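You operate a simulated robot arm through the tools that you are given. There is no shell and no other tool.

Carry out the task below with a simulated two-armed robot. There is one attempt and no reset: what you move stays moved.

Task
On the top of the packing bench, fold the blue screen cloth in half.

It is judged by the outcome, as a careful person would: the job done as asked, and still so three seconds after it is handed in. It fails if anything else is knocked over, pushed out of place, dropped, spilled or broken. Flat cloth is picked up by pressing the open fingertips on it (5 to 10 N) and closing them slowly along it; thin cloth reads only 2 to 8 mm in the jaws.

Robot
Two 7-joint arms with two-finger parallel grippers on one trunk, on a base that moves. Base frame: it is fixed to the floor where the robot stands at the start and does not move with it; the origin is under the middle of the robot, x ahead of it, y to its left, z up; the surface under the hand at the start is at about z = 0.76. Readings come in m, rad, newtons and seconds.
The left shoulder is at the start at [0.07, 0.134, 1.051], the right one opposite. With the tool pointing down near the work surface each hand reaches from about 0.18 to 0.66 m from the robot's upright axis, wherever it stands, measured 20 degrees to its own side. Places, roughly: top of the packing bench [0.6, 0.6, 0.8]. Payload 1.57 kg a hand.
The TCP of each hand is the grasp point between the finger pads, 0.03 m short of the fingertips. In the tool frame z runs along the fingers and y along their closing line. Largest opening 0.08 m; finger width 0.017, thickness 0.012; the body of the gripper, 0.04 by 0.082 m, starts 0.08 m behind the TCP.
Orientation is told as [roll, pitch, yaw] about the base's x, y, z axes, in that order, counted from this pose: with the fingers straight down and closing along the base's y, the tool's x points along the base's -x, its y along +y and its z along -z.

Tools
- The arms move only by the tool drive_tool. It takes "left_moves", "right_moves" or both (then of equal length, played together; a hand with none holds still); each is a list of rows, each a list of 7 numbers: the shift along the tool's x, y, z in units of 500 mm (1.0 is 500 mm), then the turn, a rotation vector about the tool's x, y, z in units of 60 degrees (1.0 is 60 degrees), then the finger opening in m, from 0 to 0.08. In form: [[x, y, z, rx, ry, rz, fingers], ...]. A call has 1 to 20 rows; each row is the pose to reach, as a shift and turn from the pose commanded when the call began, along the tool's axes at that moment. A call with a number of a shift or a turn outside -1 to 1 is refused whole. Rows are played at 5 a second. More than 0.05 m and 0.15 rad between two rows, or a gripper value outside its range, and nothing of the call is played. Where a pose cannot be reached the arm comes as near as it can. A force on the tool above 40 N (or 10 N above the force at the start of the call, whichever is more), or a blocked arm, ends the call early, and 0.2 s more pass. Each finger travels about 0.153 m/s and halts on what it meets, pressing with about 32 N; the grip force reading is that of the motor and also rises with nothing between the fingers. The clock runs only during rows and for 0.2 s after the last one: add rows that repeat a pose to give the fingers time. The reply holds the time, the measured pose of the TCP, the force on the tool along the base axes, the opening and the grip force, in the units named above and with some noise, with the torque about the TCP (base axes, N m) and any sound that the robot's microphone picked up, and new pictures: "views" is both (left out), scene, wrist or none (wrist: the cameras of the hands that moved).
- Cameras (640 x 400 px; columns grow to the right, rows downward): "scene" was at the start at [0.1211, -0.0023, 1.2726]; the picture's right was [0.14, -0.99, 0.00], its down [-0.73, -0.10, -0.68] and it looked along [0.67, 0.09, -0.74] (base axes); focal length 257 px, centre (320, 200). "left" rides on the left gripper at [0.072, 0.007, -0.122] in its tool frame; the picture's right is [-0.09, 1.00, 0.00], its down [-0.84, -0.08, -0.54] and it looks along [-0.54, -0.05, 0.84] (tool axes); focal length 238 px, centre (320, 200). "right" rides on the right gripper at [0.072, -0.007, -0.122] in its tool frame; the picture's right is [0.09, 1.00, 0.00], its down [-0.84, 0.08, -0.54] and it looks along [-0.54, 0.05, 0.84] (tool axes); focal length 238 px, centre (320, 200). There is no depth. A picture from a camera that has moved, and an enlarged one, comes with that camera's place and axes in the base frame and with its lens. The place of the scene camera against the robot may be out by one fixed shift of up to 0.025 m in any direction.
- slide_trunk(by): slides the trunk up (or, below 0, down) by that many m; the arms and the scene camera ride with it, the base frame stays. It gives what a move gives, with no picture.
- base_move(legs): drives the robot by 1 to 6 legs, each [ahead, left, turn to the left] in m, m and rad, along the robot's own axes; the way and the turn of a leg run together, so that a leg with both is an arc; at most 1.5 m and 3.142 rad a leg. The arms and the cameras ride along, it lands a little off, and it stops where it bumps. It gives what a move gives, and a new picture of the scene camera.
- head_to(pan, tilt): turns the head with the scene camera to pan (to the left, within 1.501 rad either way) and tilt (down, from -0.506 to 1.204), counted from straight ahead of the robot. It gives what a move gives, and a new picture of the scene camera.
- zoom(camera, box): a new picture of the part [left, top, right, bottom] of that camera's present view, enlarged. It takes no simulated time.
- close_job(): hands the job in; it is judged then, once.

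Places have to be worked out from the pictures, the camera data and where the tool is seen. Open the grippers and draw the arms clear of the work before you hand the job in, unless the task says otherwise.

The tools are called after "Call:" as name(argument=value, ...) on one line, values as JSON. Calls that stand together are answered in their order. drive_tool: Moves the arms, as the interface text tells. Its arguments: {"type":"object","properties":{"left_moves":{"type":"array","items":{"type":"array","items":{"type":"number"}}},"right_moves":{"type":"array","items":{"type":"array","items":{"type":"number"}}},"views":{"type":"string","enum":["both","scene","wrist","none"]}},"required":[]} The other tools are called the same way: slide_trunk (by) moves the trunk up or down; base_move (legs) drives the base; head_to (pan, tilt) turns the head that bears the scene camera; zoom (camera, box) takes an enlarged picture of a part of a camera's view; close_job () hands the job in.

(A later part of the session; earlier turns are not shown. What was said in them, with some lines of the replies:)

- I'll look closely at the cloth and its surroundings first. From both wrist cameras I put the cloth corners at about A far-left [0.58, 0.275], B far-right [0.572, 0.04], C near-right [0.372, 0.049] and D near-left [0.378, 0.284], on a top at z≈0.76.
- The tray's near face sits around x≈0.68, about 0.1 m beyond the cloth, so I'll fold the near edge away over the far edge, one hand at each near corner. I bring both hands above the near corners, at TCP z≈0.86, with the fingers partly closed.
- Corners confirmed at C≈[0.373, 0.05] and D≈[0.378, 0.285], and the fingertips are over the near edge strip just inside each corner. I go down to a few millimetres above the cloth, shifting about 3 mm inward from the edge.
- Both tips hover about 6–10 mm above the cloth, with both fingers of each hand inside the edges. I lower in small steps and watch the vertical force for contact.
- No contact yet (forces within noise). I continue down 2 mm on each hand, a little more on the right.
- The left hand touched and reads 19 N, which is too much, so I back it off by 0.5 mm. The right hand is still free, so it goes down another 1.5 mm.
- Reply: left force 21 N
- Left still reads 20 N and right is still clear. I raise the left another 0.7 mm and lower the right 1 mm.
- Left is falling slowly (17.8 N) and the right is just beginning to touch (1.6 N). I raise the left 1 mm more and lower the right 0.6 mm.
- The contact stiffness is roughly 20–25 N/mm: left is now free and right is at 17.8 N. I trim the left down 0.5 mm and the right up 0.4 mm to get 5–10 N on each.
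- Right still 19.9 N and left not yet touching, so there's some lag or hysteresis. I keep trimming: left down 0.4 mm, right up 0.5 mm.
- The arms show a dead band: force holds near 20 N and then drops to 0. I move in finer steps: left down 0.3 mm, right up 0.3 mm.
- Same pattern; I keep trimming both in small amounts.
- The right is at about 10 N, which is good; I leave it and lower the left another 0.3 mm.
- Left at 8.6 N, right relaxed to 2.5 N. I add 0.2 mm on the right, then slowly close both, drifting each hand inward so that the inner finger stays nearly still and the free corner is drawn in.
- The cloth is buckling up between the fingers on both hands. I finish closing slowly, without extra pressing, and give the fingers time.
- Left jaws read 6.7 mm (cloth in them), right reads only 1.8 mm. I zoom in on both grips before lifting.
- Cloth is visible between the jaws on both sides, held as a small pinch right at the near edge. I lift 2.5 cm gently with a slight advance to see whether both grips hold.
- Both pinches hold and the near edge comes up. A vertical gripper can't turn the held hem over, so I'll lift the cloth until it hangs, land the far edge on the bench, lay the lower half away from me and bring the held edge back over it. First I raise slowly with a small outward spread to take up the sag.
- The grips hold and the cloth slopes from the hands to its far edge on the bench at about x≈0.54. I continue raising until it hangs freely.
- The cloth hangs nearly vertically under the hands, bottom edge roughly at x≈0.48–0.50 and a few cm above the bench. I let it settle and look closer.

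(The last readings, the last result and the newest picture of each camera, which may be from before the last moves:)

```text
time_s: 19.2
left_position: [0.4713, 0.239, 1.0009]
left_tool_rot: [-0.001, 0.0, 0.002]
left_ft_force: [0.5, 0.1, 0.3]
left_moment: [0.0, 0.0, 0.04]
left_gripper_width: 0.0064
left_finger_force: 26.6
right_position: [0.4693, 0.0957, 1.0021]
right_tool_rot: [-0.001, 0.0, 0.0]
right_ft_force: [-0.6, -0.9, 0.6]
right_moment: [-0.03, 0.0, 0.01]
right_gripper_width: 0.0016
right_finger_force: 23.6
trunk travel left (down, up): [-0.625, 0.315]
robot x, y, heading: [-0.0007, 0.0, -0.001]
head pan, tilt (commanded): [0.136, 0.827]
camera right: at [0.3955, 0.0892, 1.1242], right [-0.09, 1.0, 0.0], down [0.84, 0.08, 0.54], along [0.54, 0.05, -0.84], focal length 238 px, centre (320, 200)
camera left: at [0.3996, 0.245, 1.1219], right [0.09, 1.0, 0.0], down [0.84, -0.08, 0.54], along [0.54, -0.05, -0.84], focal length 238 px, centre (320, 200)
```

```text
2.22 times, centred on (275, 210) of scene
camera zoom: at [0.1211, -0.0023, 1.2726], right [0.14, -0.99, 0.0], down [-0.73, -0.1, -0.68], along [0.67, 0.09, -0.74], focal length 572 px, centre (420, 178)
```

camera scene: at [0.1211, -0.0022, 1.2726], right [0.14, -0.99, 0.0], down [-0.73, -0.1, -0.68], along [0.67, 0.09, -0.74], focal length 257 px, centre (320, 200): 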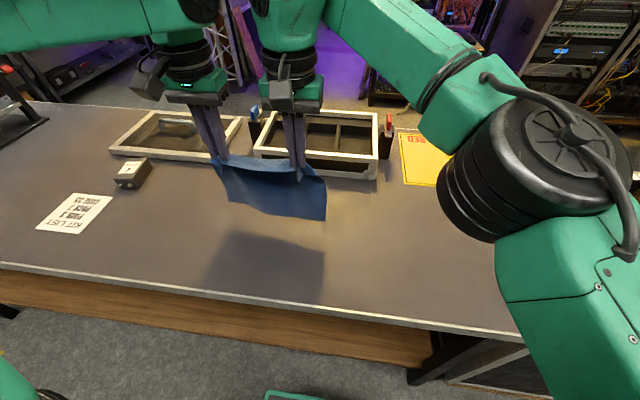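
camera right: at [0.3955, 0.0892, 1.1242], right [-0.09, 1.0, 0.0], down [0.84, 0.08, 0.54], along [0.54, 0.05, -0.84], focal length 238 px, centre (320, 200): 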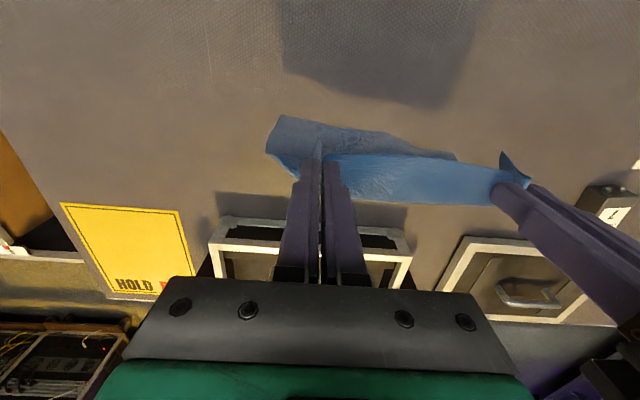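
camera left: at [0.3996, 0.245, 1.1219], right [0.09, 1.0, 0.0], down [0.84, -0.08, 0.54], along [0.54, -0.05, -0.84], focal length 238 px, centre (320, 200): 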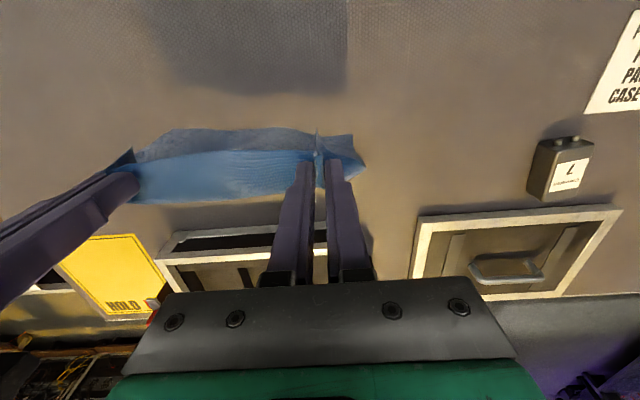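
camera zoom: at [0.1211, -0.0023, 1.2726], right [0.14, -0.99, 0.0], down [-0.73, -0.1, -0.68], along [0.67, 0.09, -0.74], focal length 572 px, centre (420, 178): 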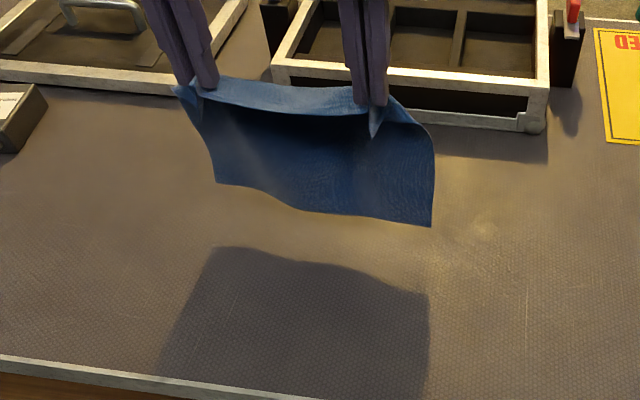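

The cloth hangs with its lower edge about 4–5 cm above the bench and slightly skewed (left corner a little farther and higher). I carry it back about 6 cm toward me and lower 2.5 cm, slowly.

Call:
drive_tool(left_moves=[[0.02, 0, 0, 0, 0, 0, 0], [0.045, 0, 0.005, 0, 0, 0, 0], [0.07, 0, 0.015, 0, 0, 0, 0], [0.095, 0, 0.025, 0, 0, 0, 0], [0.115, 0, 0.035, 0, 0, 0, 0], [0.13, 0, 0.045, 0, 0, 0, 0], [0.13, 0, 0.05, 0, 0, 0, 0], [0.13, 0, 0.05, 0, 0, 0, 0], [0.13, 0, 0.05, 0, 0, 0, 0], [0.13, 0, 0.05, 0, 0, 0, 0]], right_moves=[[0.02, 0, 0, 0, 0, 0, 0], [0.04, 0, 0.005, 0, 0, 0, 0], [0.065, 0, 0.015, 0, 0, 0, 0], [0.09, 0, 0.025, 0, 0, 0, 0], [0.105, 0, 0.035, 0, 0, 0, 0], [0.12, 0, 0.045, 0, 0, 0, 0], [0.12, 0, 0.05, 0, 0, 0, 0], [0.12, 0, 0.05, 0, 0, 0, 0], [0.12, 0, 0.05, 0, 0, 0, 0], [0.12, 0, 0.05, 0, 0, 0, 0]])

Call:
zoom(camera="scene", box=[190, 120, 360, 300])

```text
time_s: 21.4
left_position: [0.4078, 0.2395, 0.9753]
left_tool_rot: [-0.001, 0.0, 0.002]
left_ft_force: [0.2, 0.3, 0.5]
left_moment: [-0.02, 0.02, 0.0]
left_gripper_width: 0.0065
left_finger_force: 25.9
right_position: [0.4088, 0.0974, 0.9766]
right_tool_rot: [0.0, 0.0, 0.0]
right_ft_force: [-0.7, 0.1, -0.9]
right_moment: [-0.06, 0.02, -0.03]
right_gripper_width: 0.0017
right_finger_force: 23.2
trunk travel left (down, up): [-0.625, 0.315]
robot x, y, heading: [-0.001, -0.0013, -0.007]
head pan, tilt (commanded): [0.136, 0.827]
camera scene: at [0.1212, -0.0023, 1.2726], right [0.14, -0.99, 0.0], down [-0.73, -0.1, -0.68], along [0.67, 0.09, -0.74], focal length 257 px, centre (320, 200)
camera right: at [0.3366, 0.0906, 1.0987], right [-0.09, 1.0, 0.0], down [0.84, 0.08, 0.54], along [0.54, 0.05, -0.84], focal length 238 px, centre (320, 200)
camera left: at [0.3356, 0.2459, 1.0968], right [0.09, 1.0, 0.0], down [0.84, -0.08, 0.54], along [0.54, -0.05, -0.84], focal length 238 px, centre (320, 200)
```

scene: 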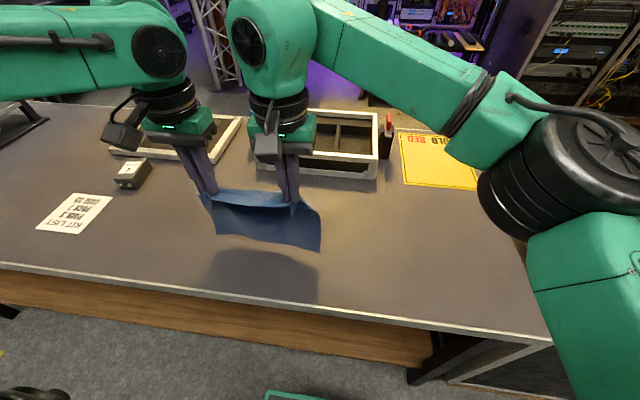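
right: 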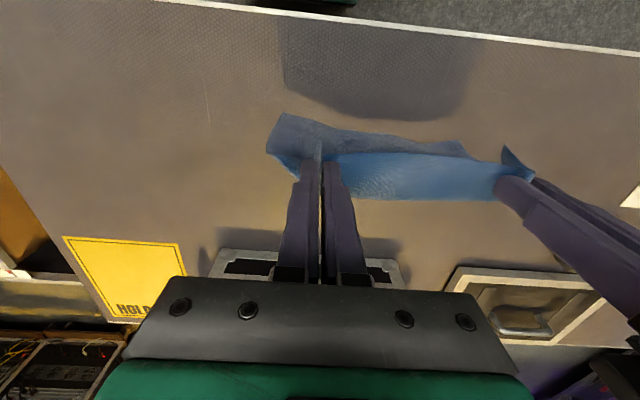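
left: 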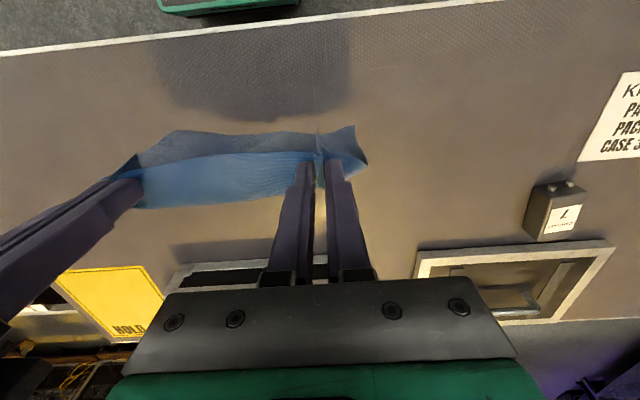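

```text
2.22 times, centred on (275, 210) of scene
camera zoom: at [0.1212, -0.0023, 1.2726], right [0.14, -0.99, 0.0], down [-0.73, -0.1, -0.68], along [0.67, 0.09, -0.74], focal length 572 px, centre (420, 178)
```

zoom: 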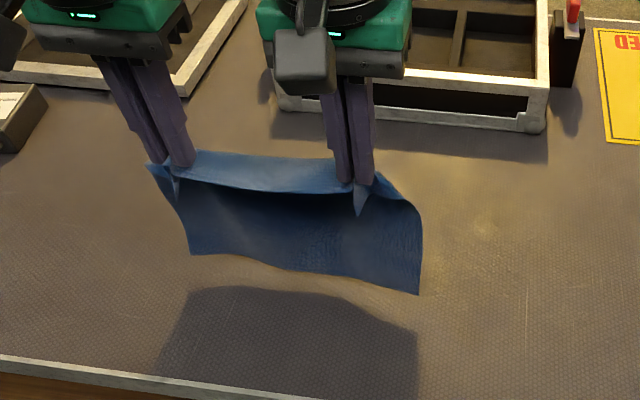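

Estimated bottom corners: right ≈[0.411, 0.05, 0.785], left ≈[0.43, 0.28, 0.775], so about 1.5–2.5 cm above the bench. The bow near the top bulges away from me, which is the direction the fold should go. I lower 2 cm to touch down, then advance a little.

Call:
drive_tool(left_moves=[[0, 0, 0.015, 0, 0, 0, 0], [0, 0, 0.03, 0, 0, 0, 0], [-0.005, 0, 0.045, 0, 0, 0, 0], [-0.02, 0, 0.055, 0, 0, 0, 0], [-0.035, 0, 0.06, 0, 0, 0, 0], [-0.035, 0, 0.06, 0, 0, 0, 0]], right_moves=[[0, 0, 0.015, 0, 0, 0, 0], [0, 0, 0.03, 0, 0, 0, 0], [-0.005, 0, 0.045, 0, 0, 0, 0], [-0.02, 0, 0.055, 0, 0, 0, 0], [-0.035, 0, 0.06, 0, 0, 0, 0], [-0.035, 0, 0.06, 0, 0, 0, 0]])

Call:
zoom(camera="scene", box=[190, 120, 360, 300])

```text
time_s: 22.8
left_position: [0.4257, 0.2395, 0.9457]
left_tool_rot: [0.0, 0.001, 0.003]
left_ft_force: [0.1, -0.3, -0.1]
left_moment: [0.01, -0.02, 0.04]
left_gripper_width: 0.0064
left_finger_force: 26.9
right_position: [0.427, 0.0969, 0.9455]
right_tool_rot: [0.0, -0.001, 0.0]
right_ft_force: [-0.2, 0.3, -0.1]
right_moment: [0.01, 0.02, 0.0]
right_gripper_width: 0.0019
right_finger_force: 23.6
trunk travel left (down, up): [-0.625, 0.315]
robot x, y, heading: [0.0005, 0.002, -0.001]
head pan, tilt (commanded): [0.136, 0.827]
camera scene: at [0.1208, -0.0023, 1.2726], right [0.14, -0.99, 0.0], down [-0.73, -0.1, -0.68], along [0.67, 0.09, -0.74], focal length 257 px, centre (320, 200)
camera right: at [0.3531, 0.0898, 1.0684], right [-0.09, 1.0, 0.0], down [0.84, 0.08, 0.54], along [0.54, 0.05, -0.84], focal length 238 px, centre (320, 200)
camera left: at [0.3534, 0.2464, 1.0669], right [0.09, 1.0, 0.0], down [0.84, -0.08, 0.54], along [0.54, -0.05, -0.84], focal length 238 px, centre (320, 200)
```

scene: 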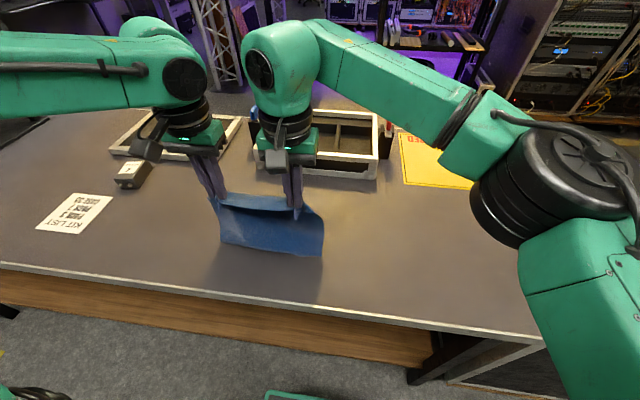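
right: 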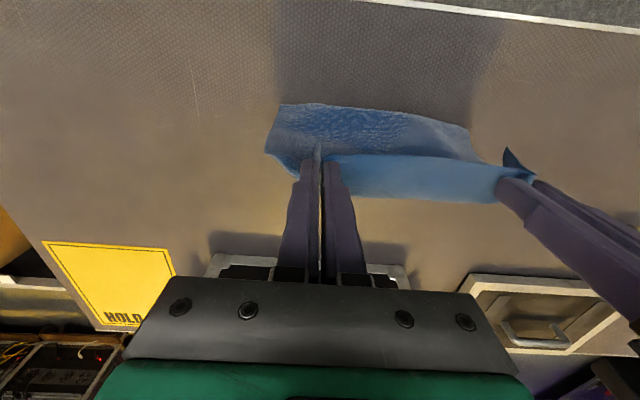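
left: 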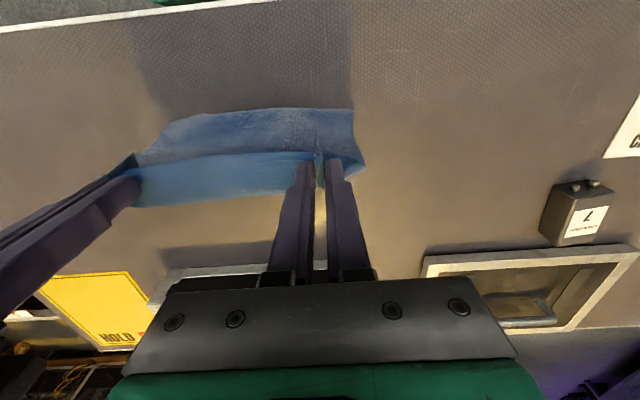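

```text
2.22 times, centred on (275, 210) of scene
camera zoom: at [0.1208, -0.0023, 1.2726], right [0.14, -0.99, 0.0], down [-0.73, -0.1, -0.68], along [0.67, 0.09, -0.74], focal length 572 px, centre (420, 178)
```

zoom: 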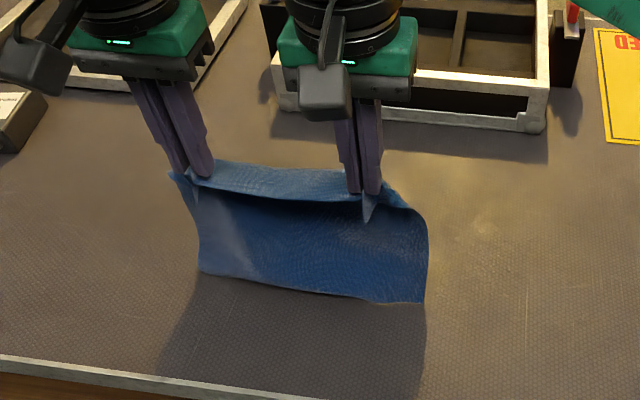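

The bottom edge has touched down nearly square: both lower corners at x≈0.418. Now I advance and lower so that the lower half is laid out away from me, with the far edge kept in place by friction.

Call:
drive_tool(left_moves=[[-0.03, 0, 0.01, 0, 0, 0, 0], [-0.06, 0, 0.021, 0, 0, 0, 0], [-0.09, 0, 0.04, 0, 0, 0, 0], [-0.115, 0, 0.061, 0, 0, 0, 0], [-0.133, 0, 0.085, 0, 0, 0, 0], [-0.148, 0, 0.111, 0, 0, 0, 0], [-0.148, 0, 0.111, 0, 0, 0, 0]], right_moves=[[-0.03, 0, 0.01, 0, 0, 0, 0], [-0.06, 0, 0.021, 0, 0, 0, 0], [-0.09, 0, 0.04, 0, 0, 0, 0], [-0.115, 0, 0.061, 0, 0, 0, 0], [-0.133, 0, 0.085, 0, 0, 0, 0], [-0.148, 0, 0.111, 0, 0, 0, 0], [-0.148, 0, 0.111, 0, 0, 0, 0]])

Call:
zoom(camera="scene", box=[190, 120, 360, 300])

```text
time_s: 24.4
left_position: [0.4982, 0.2396, 0.89]
left_tool_rot: [0.001, -0.002, 0.001]
left_ft_force: [0.0, -0.1, 0.1]
left_moment: [-0.03, -0.01, 0.01]
left_gripper_width: 0.0063
left_finger_force: 25.8
right_position: [0.4997, 0.0965, 0.89]
right_tool_rot: [0.001, -0.001, 0.0]
right_ft_force: [-0.2, -0.1, 0.0]
right_moment: [0.03, 0.01, 0.0]
right_gripper_width: 0.002
right_finger_force: 23.5
trunk travel left (down, up): [-0.625, 0.315]
robot x, y, heading: [-0.0005, -0.0024, 0.001]
head pan, tilt (commanded): [0.136, 0.827]
camera scene: at [0.1205, -0.0024, 1.2727], right [0.14, -0.99, 0.0], down [-0.73, -0.1, -0.68], along [0.67, 0.09, -0.74], focal length 257 px, centre (320, 200)
camera right: at [0.4274, 0.0896, 1.013], right [-0.09, 1.0, 0.0], down [0.84, 0.08, 0.54], along [0.54, 0.05, -0.84], focal length 238 px, centre (320, 200)
camera left: at [0.4252, 0.2454, 1.0105], right [0.09, 1.0, 0.0], down [0.84, -0.08, 0.54], along [0.54, -0.05, -0.84], focal length 238 px, centre (320, 200)
```

scene: 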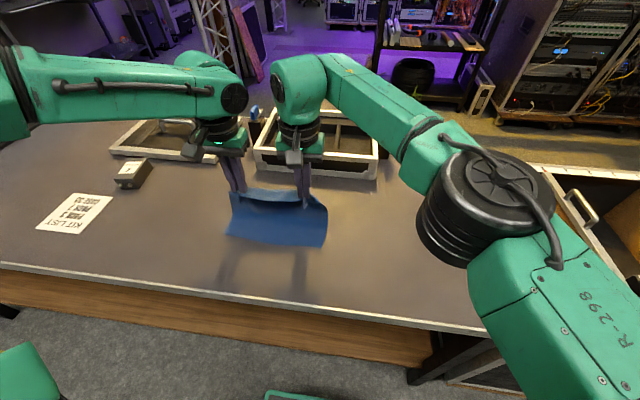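
right: 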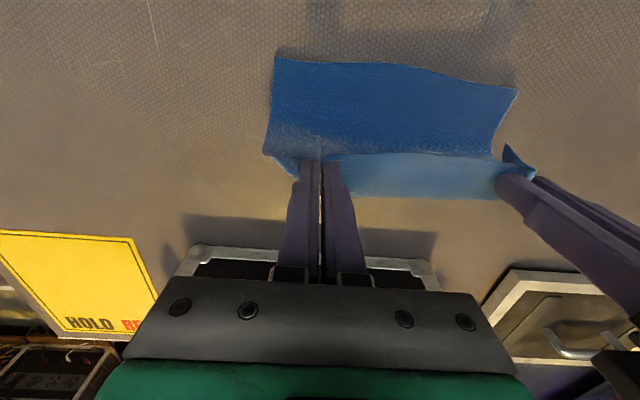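
left: 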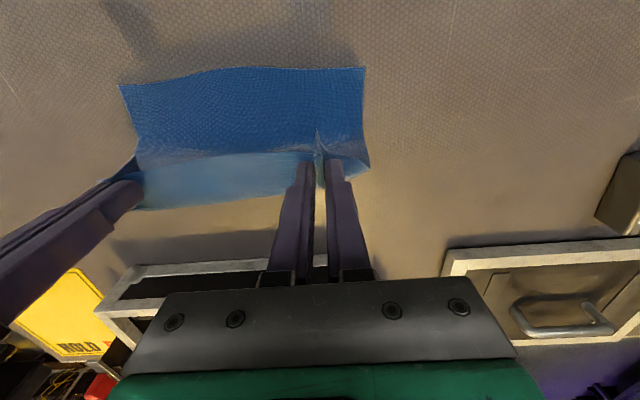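

```text
2.22 times, centred on (275, 210) of scene
camera zoom: at [0.1205, -0.0024, 1.2727], right [0.14, -0.99, 0.0], down [-0.73, -0.1, -0.68], along [0.67, 0.09, -0.74], focal length 572 px, centre (420, 178)
```

zoom: 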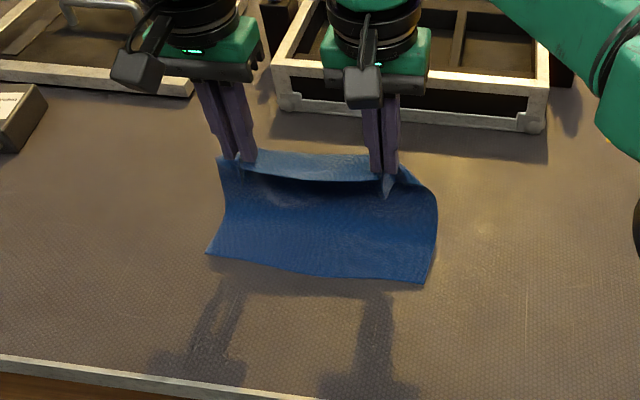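

The lower half is laid flat: its free edge is at x≈0.439 (right) and 0.445 (left), and the rest rises to the hands at x≈0.50. Now I bring the held edge back and down over it, aiming finger centres at x≈0.458 (left) and 0.450 (right), and stop 2 cm above to look.

Call:
drive_tool(left_moves=[[0.012, 0.001, 0.03, 0, 0, 0, 0], [0.028, 0.002, 0.06, 0, 0, 0, 0], [0.045, 0.003, 0.09, 0, 0, 0, 0], [0.062, 0.004, 0.12, 0, 0, 0, 0], [0.074, 0.005, 0.14, 0, 0, 0, 0], [0.081, 0.006, 0.155, 0, 0, 0, 0], [0.081, 0.006, 0.155, 0, 0, 0, 0]], right_moves=[[0.014, -0.001, 0.03, 0, 0, 0, 0], [0.032, -0.002, 0.06, 0, 0, 0, 0], [0.053, -0.003, 0.09, 0, 0, 0, 0], [0.074, -0.004, 0.12, 0, 0, 0, 0], [0.089, -0.005, 0.14, 0, 0, 0, 0], [0.099, -0.006, 0.155, 0, 0, 0, 0], [0.099, -0.006, 0.155, 0, 0, 0, 0]])

Call:
zoom(camera="scene", box=[190, 120, 360, 300])

```text
time_s: 26.0
left_position: [0.4604, 0.2427, 0.8121]
left_tool_rot: [-0.001, -0.001, 0.002]
left_ft_force: [0.7, -2.7, -0.2]
left_moment: [-0.1, 0.01, -0.02]
left_gripper_width: 0.0066
left_finger_force: 26.0
right_position: [0.4489, 0.0941, 0.8115]
right_tool_rot: [0.0, 0.001, -0.001]
right_ft_force: [0.5, 2.7, 0.1]
right_moment: [0.06, -0.03, 0.03]
right_gripper_width: 0.0019
right_finger_force: 23.6
trunk travel left (down, up): [-0.625, 0.315]
robot x, y, heading: [0.0029, 0.0023, -0.001]
head pan, tilt (commanded): [0.136, 0.827]
camera scene: at [0.1211, -0.0023, 1.2726], right [0.14, -0.99, 0.0], down [-0.73, -0.1, -0.68], along [0.67, 0.09, -0.74], focal length 257 px, centre (320, 200)
camera right: at [0.3767, 0.0875, 0.9351], right [-0.09, 1.0, 0.0], down [0.84, 0.08, 0.54], along [0.54, 0.05, -0.84], focal length 238 px, centre (320, 200)
camera left: at [0.3871, 0.2488, 0.9325], right [0.09, 1.0, 0.0], down [0.84, -0.08, 0.54], along [0.54, -0.05, -0.84], focal length 238 px, centre (320, 200)
```

scene: 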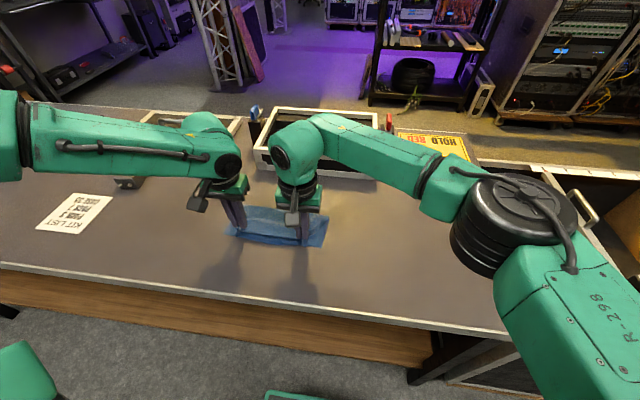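
right: 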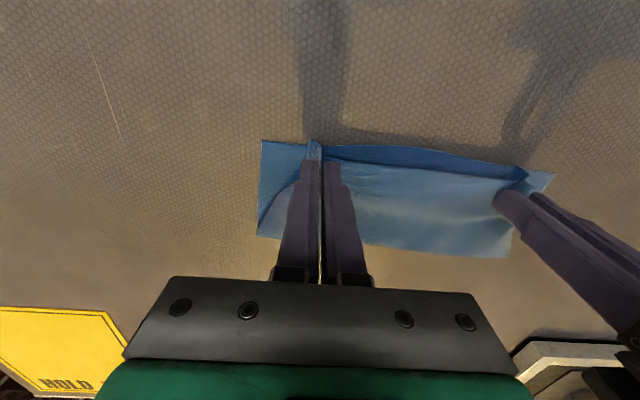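
left: 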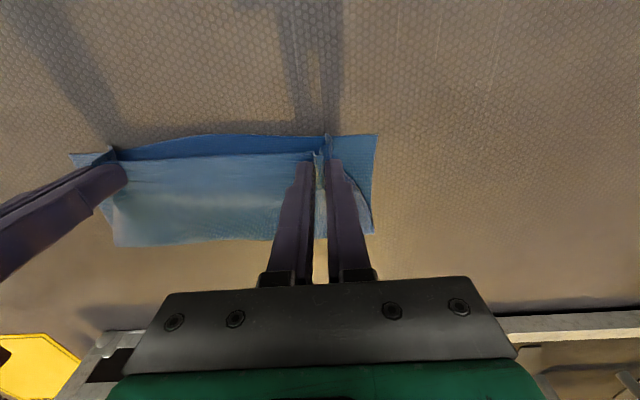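

```text
2.22 times, centred on (275, 210) of scene
camera zoom: at [0.1211, -0.0023, 1.2726], right [0.14, -0.99, 0.0], down [-0.73, -0.1, -0.68], along [0.67, 0.09, -0.74], focal length 572 px, centre (420, 178)
```

zoom: 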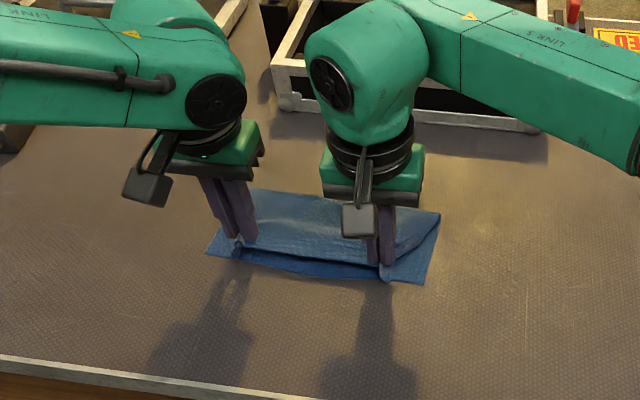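

The fold is in place, with the held edge sitting right above the lower edge; about 2.7 N of tension shows between the hands. I lower to just above contact, easing the hands 2 mm inward to slacken.

Call:
drive_tool(left_moves=[[0, -0.002, 0.012, 0, 0, 0, 0], [0, -0.004, 0.022, 0, 0, 0, 0], [0, -0.004, 0.03, 0, 0, 0, 0], [0, -0.004, 0.03, 0, 0, 0, 0]], right_moves=[[0, 0.002, 0.012, 0, 0, 0, 0], [0, 0.004, 0.022, 0, 0, 0, 0], [0, 0.004, 0.03, 0, 0, 0, 0], [0, 0.004, 0.03, 0, 0, 0, 0]])

Call:
zoom(camera="right", box=[230, 110, 560, 310])

Call:
zoom(camera="left", box=[70, 110, 400, 310])

```text
time_s: 27.0
left_position: [0.4587, 0.24, 0.7967]
left_tool_rot: [-0.001, -0.001, 0.002]
left_ft_force: [-0.1, 0.2, -0.7]
left_moment: [0.0, 0.01, -0.02]
left_gripper_width: 0.0066
left_finger_force: 25.9
right_position: [0.4496, 0.0966, 0.7978]
right_tool_rot: [0.001, 0.0, 0.001]
right_ft_force: [0.1, 0.1, -0.3]
right_moment: [-0.01, 0.02, 0.0]
right_gripper_width: 0.0017
right_finger_force: 23.4
trunk travel left (down, up): [-0.625, 0.315]
robot x, y, heading: [0.0019, 0.0005, 0.003]
head pan, tilt (commanded): [0.136, 0.827]
camera scene: at [0.1211, -0.0023, 1.2726], right [0.14, -0.99, 0.0], down [-0.73, -0.1, -0.68], along [0.67, 0.09, -0.74], focal length 257 px, centre (320, 200)
camera right: at [0.3769, 0.0893, 0.9198], right [-0.09, 1.0, 0.0], down [0.84, 0.08, 0.54], along [0.54, 0.05, -0.84], focal length 238 px, centre (320, 200)
camera left: at [0.3861, 0.247, 0.9174], right [0.09, 1.0, 0.0], down [0.84, -0.08, 0.54], along [0.54, -0.05, -0.84], focal length 238 px, centre (320, 200)
```

scene: 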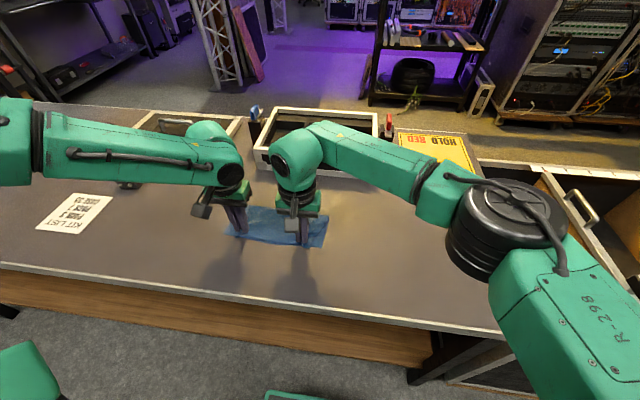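
right: 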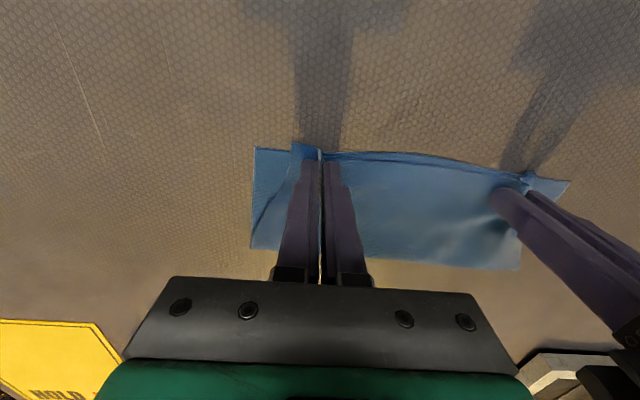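
left: 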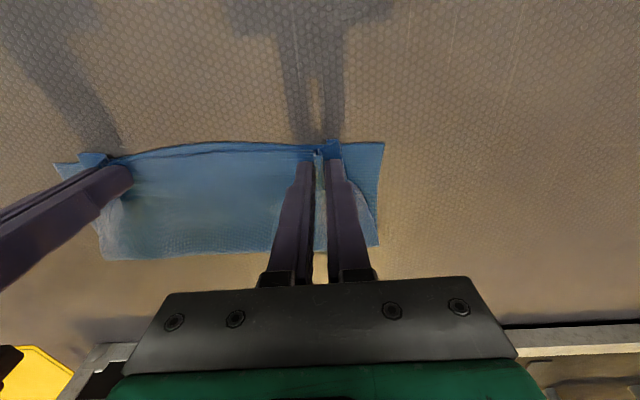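

```text
1.94 times, centred on (395, 210) of right
camera zoom: at [0.3769, 0.0893, 0.9198], right [-0.09, 1.0, 0.0], down [0.84, 0.08, 0.54], along [0.54, 0.05, -0.84], focal length 462 px, centre (174, 181)
```

zoom: 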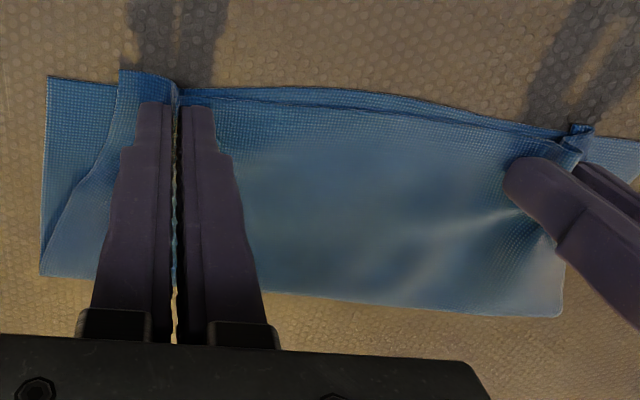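

```text
1.94 times, centred on (235, 210) of left
camera zoom: at [0.3861, 0.247, 0.9174], right [0.09, 1.0, 0.0], down [0.84, -0.08, 0.54], along [0.54, -0.05, -0.84], focal length 462 px, centre (485, 181)
```

zoom: 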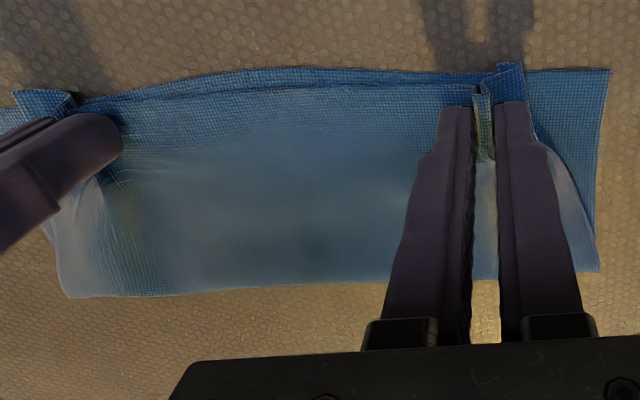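

The top edge lies almost exactly over the lower edge; only the top corners are gathered in about 2–3 cm by the pinches. I lower a few more millimetres to light contact, so that opening spreads the pinch back out.

Call:
drive_tool(left_moves=[[0, 0, 0.003, 0, 0, 0, 0], [0, 0, 0.006, 0, 0, 0, 0], [0, 0, 0.006, 0, 0, 0, 0]], right_moves=[[0, 0, 0.003, 0, 0, 0, 0], [0, 0, 0.006, 0, 0, 0, 0], [0, 0, 0.006, 0, 0, 0, 0]], views="none")

```text
time_s: 27.8
left_position: [0.4576, 0.2403, 0.7936]
left_tool_rot: [0.0, 0.002, 0.004]
left_ft_force: [0.6, 0.5, -0.1]
left_moment: [0.0, 0.0, 0.01]
left_gripper_width: 0.0064
left_finger_force: 25.6
right_position: [0.4506, 0.0968, 0.7955]
right_tool_rot: [0.001, 0.0, 0.0]
right_ft_force: [-0.9, 0.6, -0.5]
right_moment: [0.0, -0.01, -0.03]
right_gripper_width: 0.0019
right_finger_force: 23.3
trunk travel left (down, up): [-0.625, 0.315]
robot x, y, heading: [-0.0015, -0.0008, -0.002]
head pan, tilt (commanded): [0.136, 0.827]
```

Still no contact force, so I lower another 1 mm (left) and 1.5 mm (right).

Call:
drive_tool(left_moves=[[0, 0, 0.001, 0, 0, 0, 0], [0, 0, 0.002, 0, 0, 0, 0], [0, 0, 0.002, 0, 0, 0, 0]], right_moves=[[0, 0, 0.0015, 0, 0, 0, 0], [0, 0, 0.003, 0, 0, 0, 0], [0, 0, 0.003, 0, 0, 0, 0]], views="none")

```text
time_s: 28.6
left_position: [0.4577, 0.2406, 0.7916]
left_tool_rot: [0.0, -0.001, 0.001]
left_ft_force: [0.7, -0.4, 1.9]
left_moment: [0.01, -0.01, 0.02]
left_gripper_width: 0.0065
left_finger_force: 26.4
right_position: [0.4498, 0.0957, 0.7936]
right_tool_rot: [-0.001, 0.0, 0.0]
right_ft_force: [0.0, -0.1, 0.3]
right_moment: [0.0, -0.02, -0.01]
right_gripper_width: 0.0018
right_finger_force: 23.6
trunk travel left (down, up): [-0.625, 0.315]
robot x, y, heading: [-0.0013, -0.0011, -0.001]
head pan, tilt (commanded): [0.136, 0.827]
```

Left just touches (1.9 N). I lower the right 1 mm more and the left 0.2 mm.

Call:
drive_tool(left_moves=[[0, 0, 0.0004, 0, 0, 0, 0], [0, 0, 0.0004, 0, 0, 0, 0], [0, 0, 0.0004, 0, 0, 0, 0]], right_moves=[[0, 0, 0.001, 0, 0, 0, 0], [0, 0, 0.002, 0, 0, 0, 0], [0, 0, 0.002, 0, 0, 0, 0]], views="none")

```text
time_s: 29.4
left_position: [0.4579, 0.2414, 0.7941]
left_tool_rot: [0.001, -0.001, 0.002]
left_ft_force: [-0.3, 0.0, 1.6]
left_moment: [0.0, 0.02, -0.02]
left_gripper_width: 0.0066
left_finger_force: 26.2
right_position: [0.4505, 0.0963, 0.7928]
right_tool_rot: [0.0, 0.0, -0.001]
right_ft_force: [-0.1, 0.2, 0.4]
right_moment: [0.0, 0.01, -0.04]
right_gripper_width: 0.0022
right_finger_force: 23.6
trunk travel left (down, up): [-0.625, 0.315]
robot x, y, heading: [-0.0004, 0.0033, -0.0]
head pan, tilt (commanded): [0.136, 0.827]
```

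Left remains light; right isn't in contact yet. I add 0.3 mm left and 0.7 mm right.

Call:
drive_tool(left_moves=[[0, 0, 0.0006, 0, 0, 0, 0], [0, 0, 0.0006, 0, 0, 0, 0], [0, 0, 0.0006, 0, 0, 0, 0]], right_moves=[[0, 0, 0.0007, 0, 0, 0, 0], [0, 0, 0.0014, 0, 0, 0, 0], [0, 0, 0.0014, 0, 0, 0, 0]], views="none")

```text
time_s: 30.2
left_position: [0.4586, 0.2404, 0.7928]
left_tool_rot: [0.0, 0.0, 0.001]
left_ft_force: [0.6, -0.3, 1.5]
left_moment: [0.03, -0.02, 0.01]
left_gripper_width: 0.0063
left_finger_force: 26.1
right_position: [0.4497, 0.0952, 0.7916]
right_tool_rot: [0.001, 0.0, 0.0]
right_ft_force: [0.5, 0.8, 5.3]
right_moment: [0.01, -0.02, 0.0]
right_gripper_width: 0.0019
right_finger_force: 23.3
trunk travel left (down, up): [-0.625, 0.315]
robot x, y, heading: [-0.0011, -0.002, 0.001]
head pan, tilt (commanded): [0.136, 0.827]
```

Right is at 5.3 N, good. I press the left 0.5 mm more before opening.

Call:
drive_tool(left_moves=[[0, 0, 0.0006, 0, 0, 0, 0], [0, 0, 0.001, 0, 0, 0, 0], [0, 0, 0.001, 0, 0, 0, 0]], views="none")

```text
time_s: 31.0
left_position: [0.4586, 0.2399, 0.7928]
left_tool_rot: [-0.001, 0.0, 0.001]
left_ft_force: [0.0, -1.3, 1.7]
left_moment: [0.03, 0.0, 0.02]
left_gripper_width: 0.0064
left_finger_force: 25.9
right_position: [0.4497, 0.0953, 0.7919]
right_tool_rot: [0.002, 0.0, 0.0]
right_ft_force: [0.6, 0.5, 4.6]
right_moment: [-0.01, 0.04, -0.01]
right_gripper_width: 0.0017
right_finger_force: 23.7
trunk travel left (down, up): [-0.625, 0.315]
robot x, y, heading: [0.0028, 0.0014, -0.002]
head pan, tilt (commanded): [0.136, 0.827]
```

Left is still light (1.7 N), so I add 0.4 mm and then open both hands slowly, drifting outward about 8 mm to spread the pinches back flat toward the corners.

Call:
drive_tool(left_moves=[[0, 0, 0.0008, 0, 0, 0, 0], [0, 0, 0.0008, 0, 0, 0, 0.006], [0, 0.002, 0.0008, 0, 0, 0, 0.01], [0, 0.004, 0.0008, 0, 0, 0, 0.014], [0, 0.006, 0.0008, 0, 0, 0, 0.018], [0, 0.008, 0.0008, 0, 0, 0, 0.022], [0, 0.01, 0.0008, 0, 0, 0, 0.026], [0, 0.012, 0.0008, 0, 0, 0, 0.03], [0, 0.014, 0.0008, 0, 0, 0, 0.034], [0, 0.016, 0.0008, 0, 0, 0, 0.038]], right_moves=[[0, 0, 0, 0, 0, 0, 0], [0, 0, 0, 0, 0, 0, 0.006], [0, -0.002, 0, 0, 0, 0, 0.01], [0, -0.004, 0, 0, 0, 0, 0.014], [0, -0.006, 0, 0, 0, 0, 0.018], [0, -0.008, 0, 0, 0, 0, 0.022], [0, -0.01, 0, 0, 0, 0, 0.026], [0, -0.012, 0, 0, 0, 0, 0.03], [0, -0.014, 0, 0, 0, 0, 0.034], [0, -0.016, 0, 0, 0, 0, 0.038]])

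Call:
zoom(camera="right", box=[230, 110, 560, 310])

Call:
zoom(camera="left", box=[70, 110, 400, 310])

```text
time_s: 33.2
left_position: [0.4585, 0.2485, 0.7925]
left_tool_rot: [0.002, -0.003, 0.0]
left_ft_force: [0.5, -1.5, 4.5]
left_moment: [0.04, -0.01, 0.0]
left_gripper_width: 0.0369
left_finger_force: 0.1
right_position: [0.4495, 0.0869, 0.7915]
right_tool_rot: [0.002, 0.0, -0.001]
right_ft_force: [0.6, 0.1, 0.5]
right_moment: [-0.01, 0.01, -0.01]
right_gripper_width: 0.0375
right_finger_force: 0.0
trunk travel left (down, up): [-0.625, 0.315]
robot x, y, heading: [0.0033, 0.0004, 0.0]
head pan, tilt (commanded): [0.136, 0.827]
camera scene: at [0.1203, -0.003, 1.2727], right [0.14, -0.99, 0.0], down [-0.73, -0.1, -0.68], along [0.67, 0.09, -0.74], focal length 257 px, centre (320, 200)
camera right: at [0.3777, 0.08, 0.9145], right [-0.09, 1.0, 0.0], down [0.84, 0.08, 0.54], along [0.54, 0.05, -0.84], focal length 238 px, centre (320, 200)
camera left: at [0.3858, 0.2546, 0.913], right [0.09, 1.0, 0.0], down [0.84, -0.08, 0.54], along [0.54, -0.05, -0.84], focal length 238 px, centre (320, 200)
```

scene: 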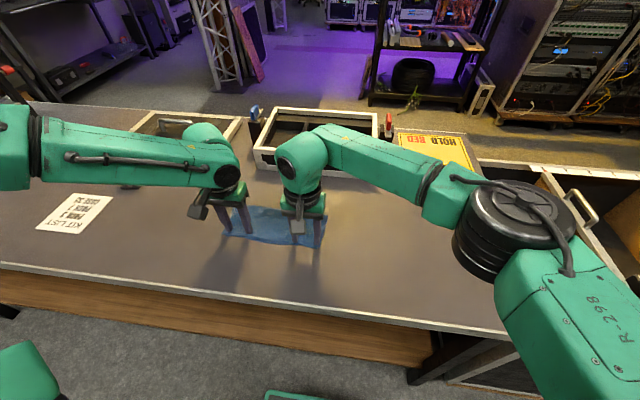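
right: 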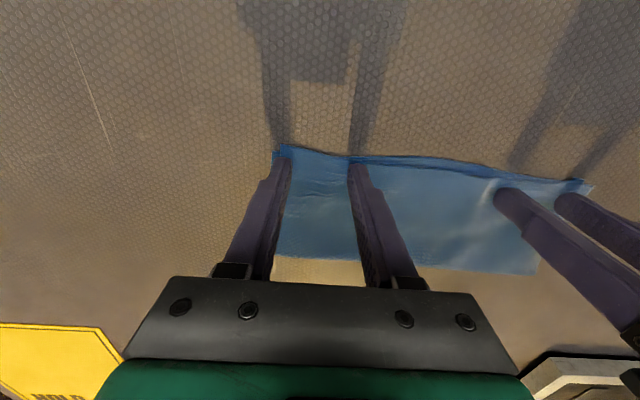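
left: 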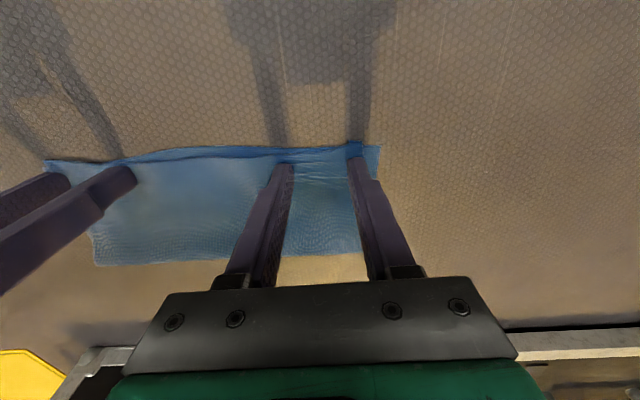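

```text
1.94 times, centred on (395, 210) of right
camera zoom: at [0.3777, 0.08, 0.9145], right [-0.09, 1.0, 0.0], down [0.84, 0.08, 0.54], along [0.54, 0.05, -0.84], focal length 462 px, centre (174, 181)
```

zoom: 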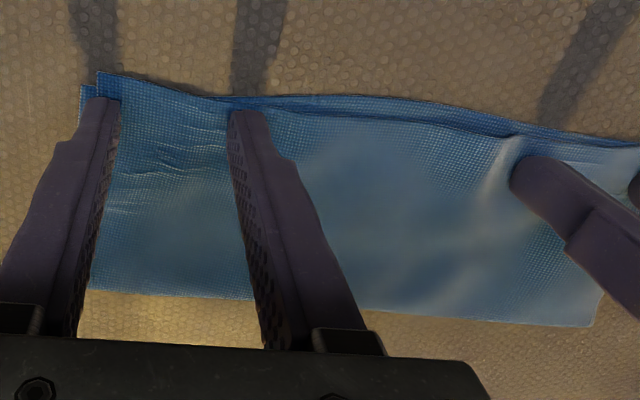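

```text
1.94 times, centred on (235, 210) of left
camera zoom: at [0.3858, 0.2546, 0.913], right [0.09, 1.0, 0.0], down [0.84, -0.08, 0.54], along [0.54, -0.05, -0.84], focal length 462 px, centre (485, 181)
```

zoom: 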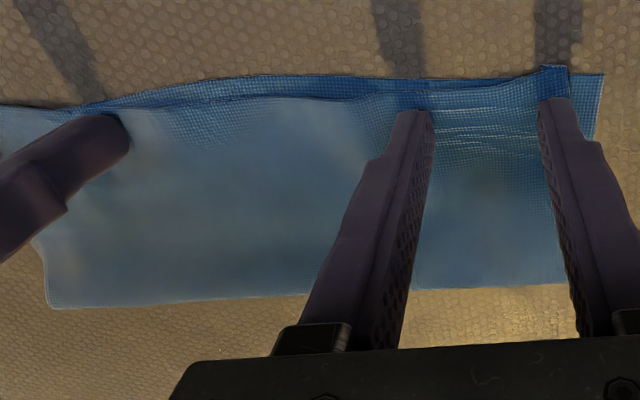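

The pinches spread back out and the corners are almost aligned. I raise both hands straight up, slowly, without changing the opening, and check that nothing follows.

Call:
drive_tool(left_moves=[[0, 0, -0.01, 0, 0, 0, 0.038], [0, 0, -0.03, 0, 0, 0, 0.038], [0, 0, -0.07, 0, 0, 0, 0.038], [0, 0, -0.12, 0, 0, 0, 0.038], [0, 0, -0.17, 0, 0, 0, 0.038], [0, 0, -0.2, 0, 0, 0, 0.038]], right_moves=[[0, 0, -0.01, 0, 0, 0, 0.038], [0, 0, -0.03, 0, 0, 0, 0.038], [0, 0, -0.07, 0, 0, 0, 0.038], [0, 0, -0.12, 0, 0, 0, 0.038], [0, 0, -0.17, 0, 0, 0, 0.038], [0, 0, -0.2, 0, 0, 0, 0.038]])

Call:
zoom(camera="right", box=[230, 60, 560, 290])

Call:
zoom(camera="left", box=[70, 60, 400, 290])

```text
time_s: 34.6
left_position: [0.4578, 0.249, 0.8921]
left_tool_rot: [0.002, -0.001, 0.001]
left_ft_force: [0.3, -0.4, -0.5]
left_moment: [0.01, -0.03, 0.0]
left_gripper_width: 0.038
left_finger_force: 0.1
right_position: [0.4489, 0.0893, 0.8931]
right_tool_rot: [0.001, 0.0, -0.001]
right_ft_force: [-0.5, 0.5, -0.1]
right_moment: [0.02, -0.01, -0.01]
right_gripper_width: 0.0382
right_finger_force: 0.0
trunk travel left (down, up): [-0.625, 0.315]
robot x, y, heading: [-0.001, -0.0037, 0.003]
head pan, tilt (commanded): [0.136, 0.827]
camera scene: at [0.1207, -0.0022, 1.2726], right [0.14, -0.99, 0.0], down [-0.73, -0.1, -0.68], along [0.67, 0.09, -0.74], focal length 257 px, centre (320, 200)
camera right: at [0.376, 0.083, 1.0144], right [-0.09, 1.0, 0.0], down [0.84, 0.08, 0.54], along [0.54, 0.05, -0.84], focal length 238 px, centre (320, 200)
camera left: at [0.3866, 0.2564, 1.0126], right [0.09, 1.0, 0.0], down [0.84, -0.08, 0.54], along [0.54, -0.05, -0.84], focal length 238 px, centre (320, 200)
```

scene: 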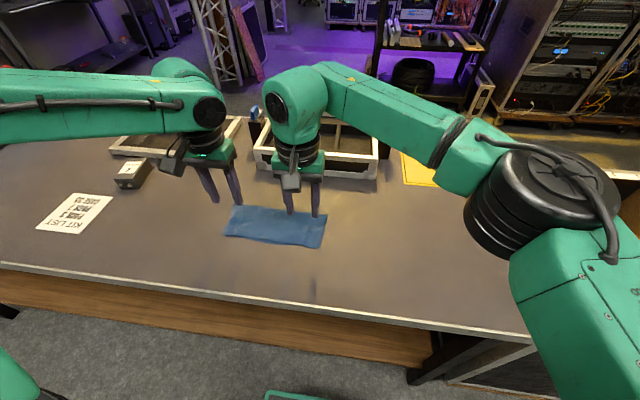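
right: 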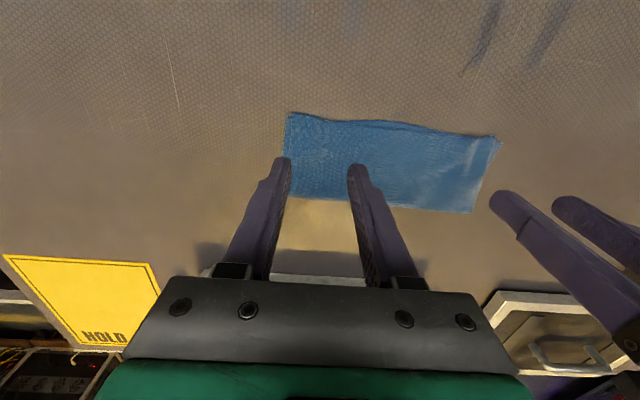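
left: 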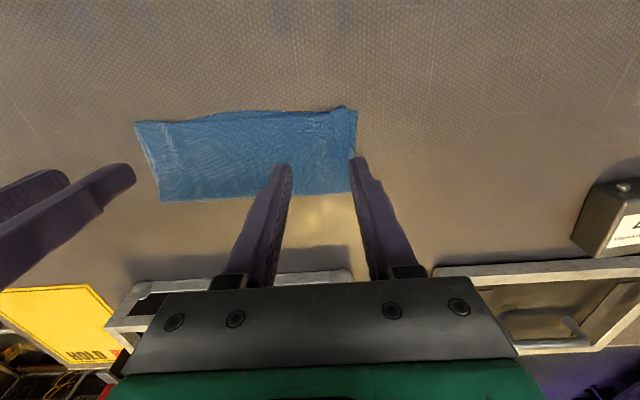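

```text
1.74 times, centred on (395, 175) of right
camera zoom: at [0.376, 0.083, 1.0144], right [-0.09, 1.0, 0.0], down [0.84, 0.08, 0.54], along [0.54, 0.05, -0.84], focal length 414 px, centre (190, 244)
```

zoom: 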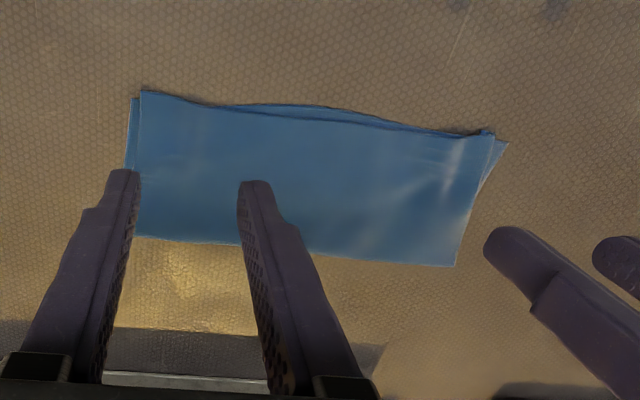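

```text
1.74 times, centred on (235, 175) of left
camera zoom: at [0.3866, 0.2564, 1.0126], right [0.09, 1.0, 0.0], down [0.84, -0.08, 0.54], along [0.54, -0.05, -0.84], focal length 414 px, centre (468, 244)
```

zoom: 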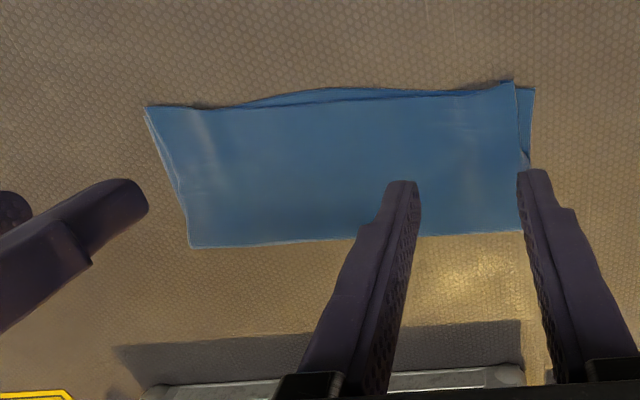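

The cloth is folded cleanly in half: edges aligned within a few millimetres and the top corners within about 1 cm. I now open the grippers and draw both arms up and out to the sides, then check from the scene camera.

Call:
drive_tool(left_moves=[[0, 0, -0.04, 0, 0, 0, 0.045], [0, 0.01, -0.08, 0, 0, 0, 0.06], [0.01, 0.05, -0.12, 0, 0, 0, 0.08], [0.02, 0.1, -0.15, 0, 0, 0, 0.08], [0.03, 0.16, -0.17, 0, 0, 0, 0.08], [0.04, 0.22, -0.18, 0, 0, 0, 0.08], [0.04, 0.22, -0.18, 0, 0, 0, 0.08]], right_moves=[[0, 0, -0.04, 0, 0, 0, 0.045], [0.01, -0.02, -0.08, 0, 0, 0, 0.06], [0.04, -0.08, -0.12, 0, 0, 0, 0.08], [0.07, -0.15, -0.15, 0, 0, 0, 0.08], [0.1, -0.22, -0.18, 0, 0, 0, 0.08], [0.13, -0.29, -0.19, 0, 0, 0, 0.08], [0.13, -0.29, -0.19, 0, 0, 0, 0.08]])

Call:
zoom(camera="scene", box=[180, 150, 380, 290])

```text
time_s: 36.2
left_position: [0.4391, 0.3603, 0.9833]
left_tool_rot: [-0.001, -0.001, 0.001]
left_ft_force: [-0.6, 0.1, -0.2]
left_moment: [0.0, 0.04, 0.01]
left_gripper_width: 0.0801
left_finger_force: 0.0
right_position: [0.3839, -0.0564, 0.9866]
right_tool_rot: [-0.001, -0.002, 0.0]
right_ft_force: [0.0, 0.2, 0.4]
right_moment: [0.01, -0.02, 0.01]
right_gripper_width: 0.08
right_finger_force: 0.1
trunk travel left (down, up): [-0.625, 0.315]
robot x, y, heading: [0.0018, -0.0014, -0.004]
head pan, tilt (commanded): [0.136, 0.827]
camera scene: at [0.1217, -0.0019, 1.2725], right [0.14, -0.99, 0.0], down [-0.73, -0.1, -0.68], along [0.67, 0.09, -0.74], focal length 257 px, centre (320, 200)
camera right: at [0.3125, -0.0627, 1.1095], right [-0.09, 1.0, 0.0], down [0.84, 0.08, 0.54], along [0.54, 0.05, -0.84], focal length 238 px, centre (320, 200)
camera left: at [0.3666, 0.3673, 1.1034], right [0.09, 1.0, 0.0], down [0.84, -0.08, 0.54], along [0.54, -0.05, -0.84], focal length 238 px, centre (320, 200)
```

scene: 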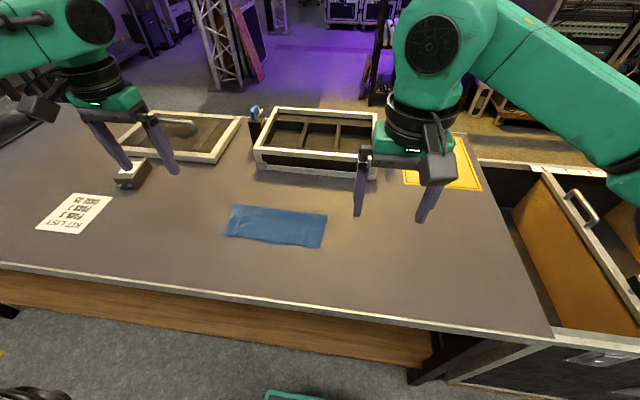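
right: 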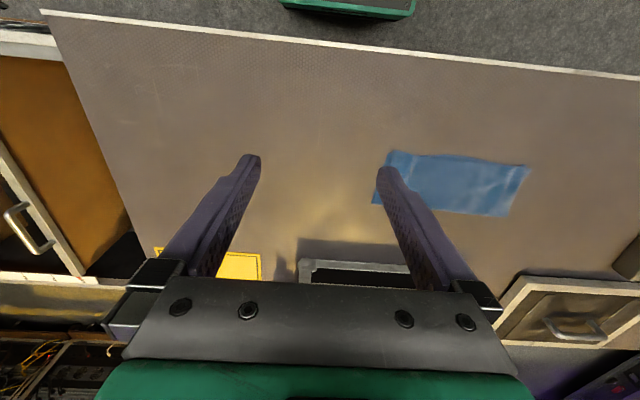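
left: 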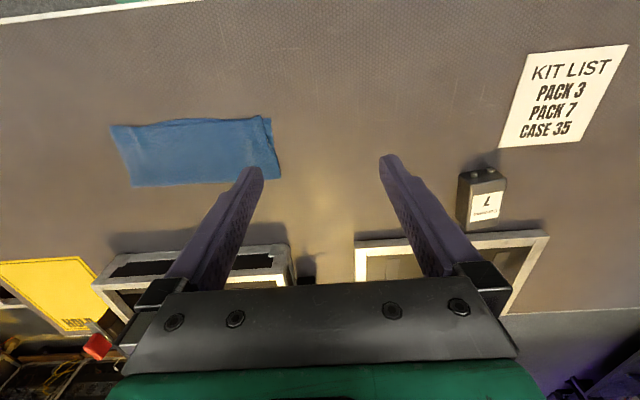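

```text
2.86 times, centred on (280, 220) of scene
camera zoom: at [0.1217, -0.0019, 1.2725], right [0.14, -0.99, 0.0], down [-0.73, -0.1, -0.68], along [0.67, 0.09, -0.74], focal length 735 px, centre (434, 143)
```

zoom: 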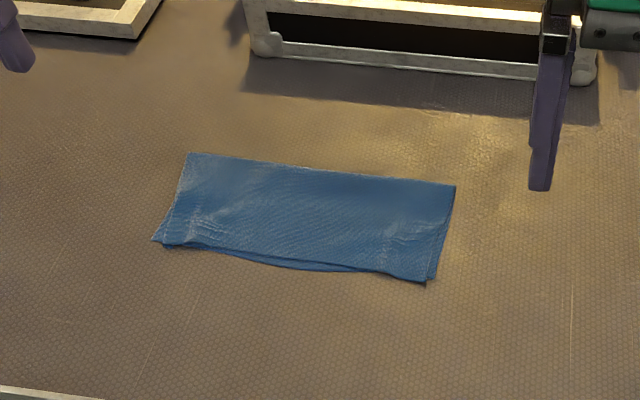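

The cloth lies folded in half on the bench, with its edges and corners matching closely. The trays, box, kit list and sign look undisturbed, and both open grippers are clear, so I hand the job in.

Call:
close_job()

```text
The job is handed in.
```

The blue screen cloth is folded in half on the packing bench, and the job is handed in. I haven't been told how it was judged.

- **Fold:** the near edge lies over the far edge to within a few millimetres. The two top corners are within about 1 cm of the ones below, the left one being the further off. The cloth is lying flat.
- **Position:** the folded cloth runs from about x = 0.44 to 0.54, so it stayed within its original area, roughly in the middle.
- **Surroundings:** in the last pictures the trays, the small box, the kit list and the yellow sign look undisturbed.
- **Arms:** both grippers are open and drawn up and out to the sides, clear of the cloth.
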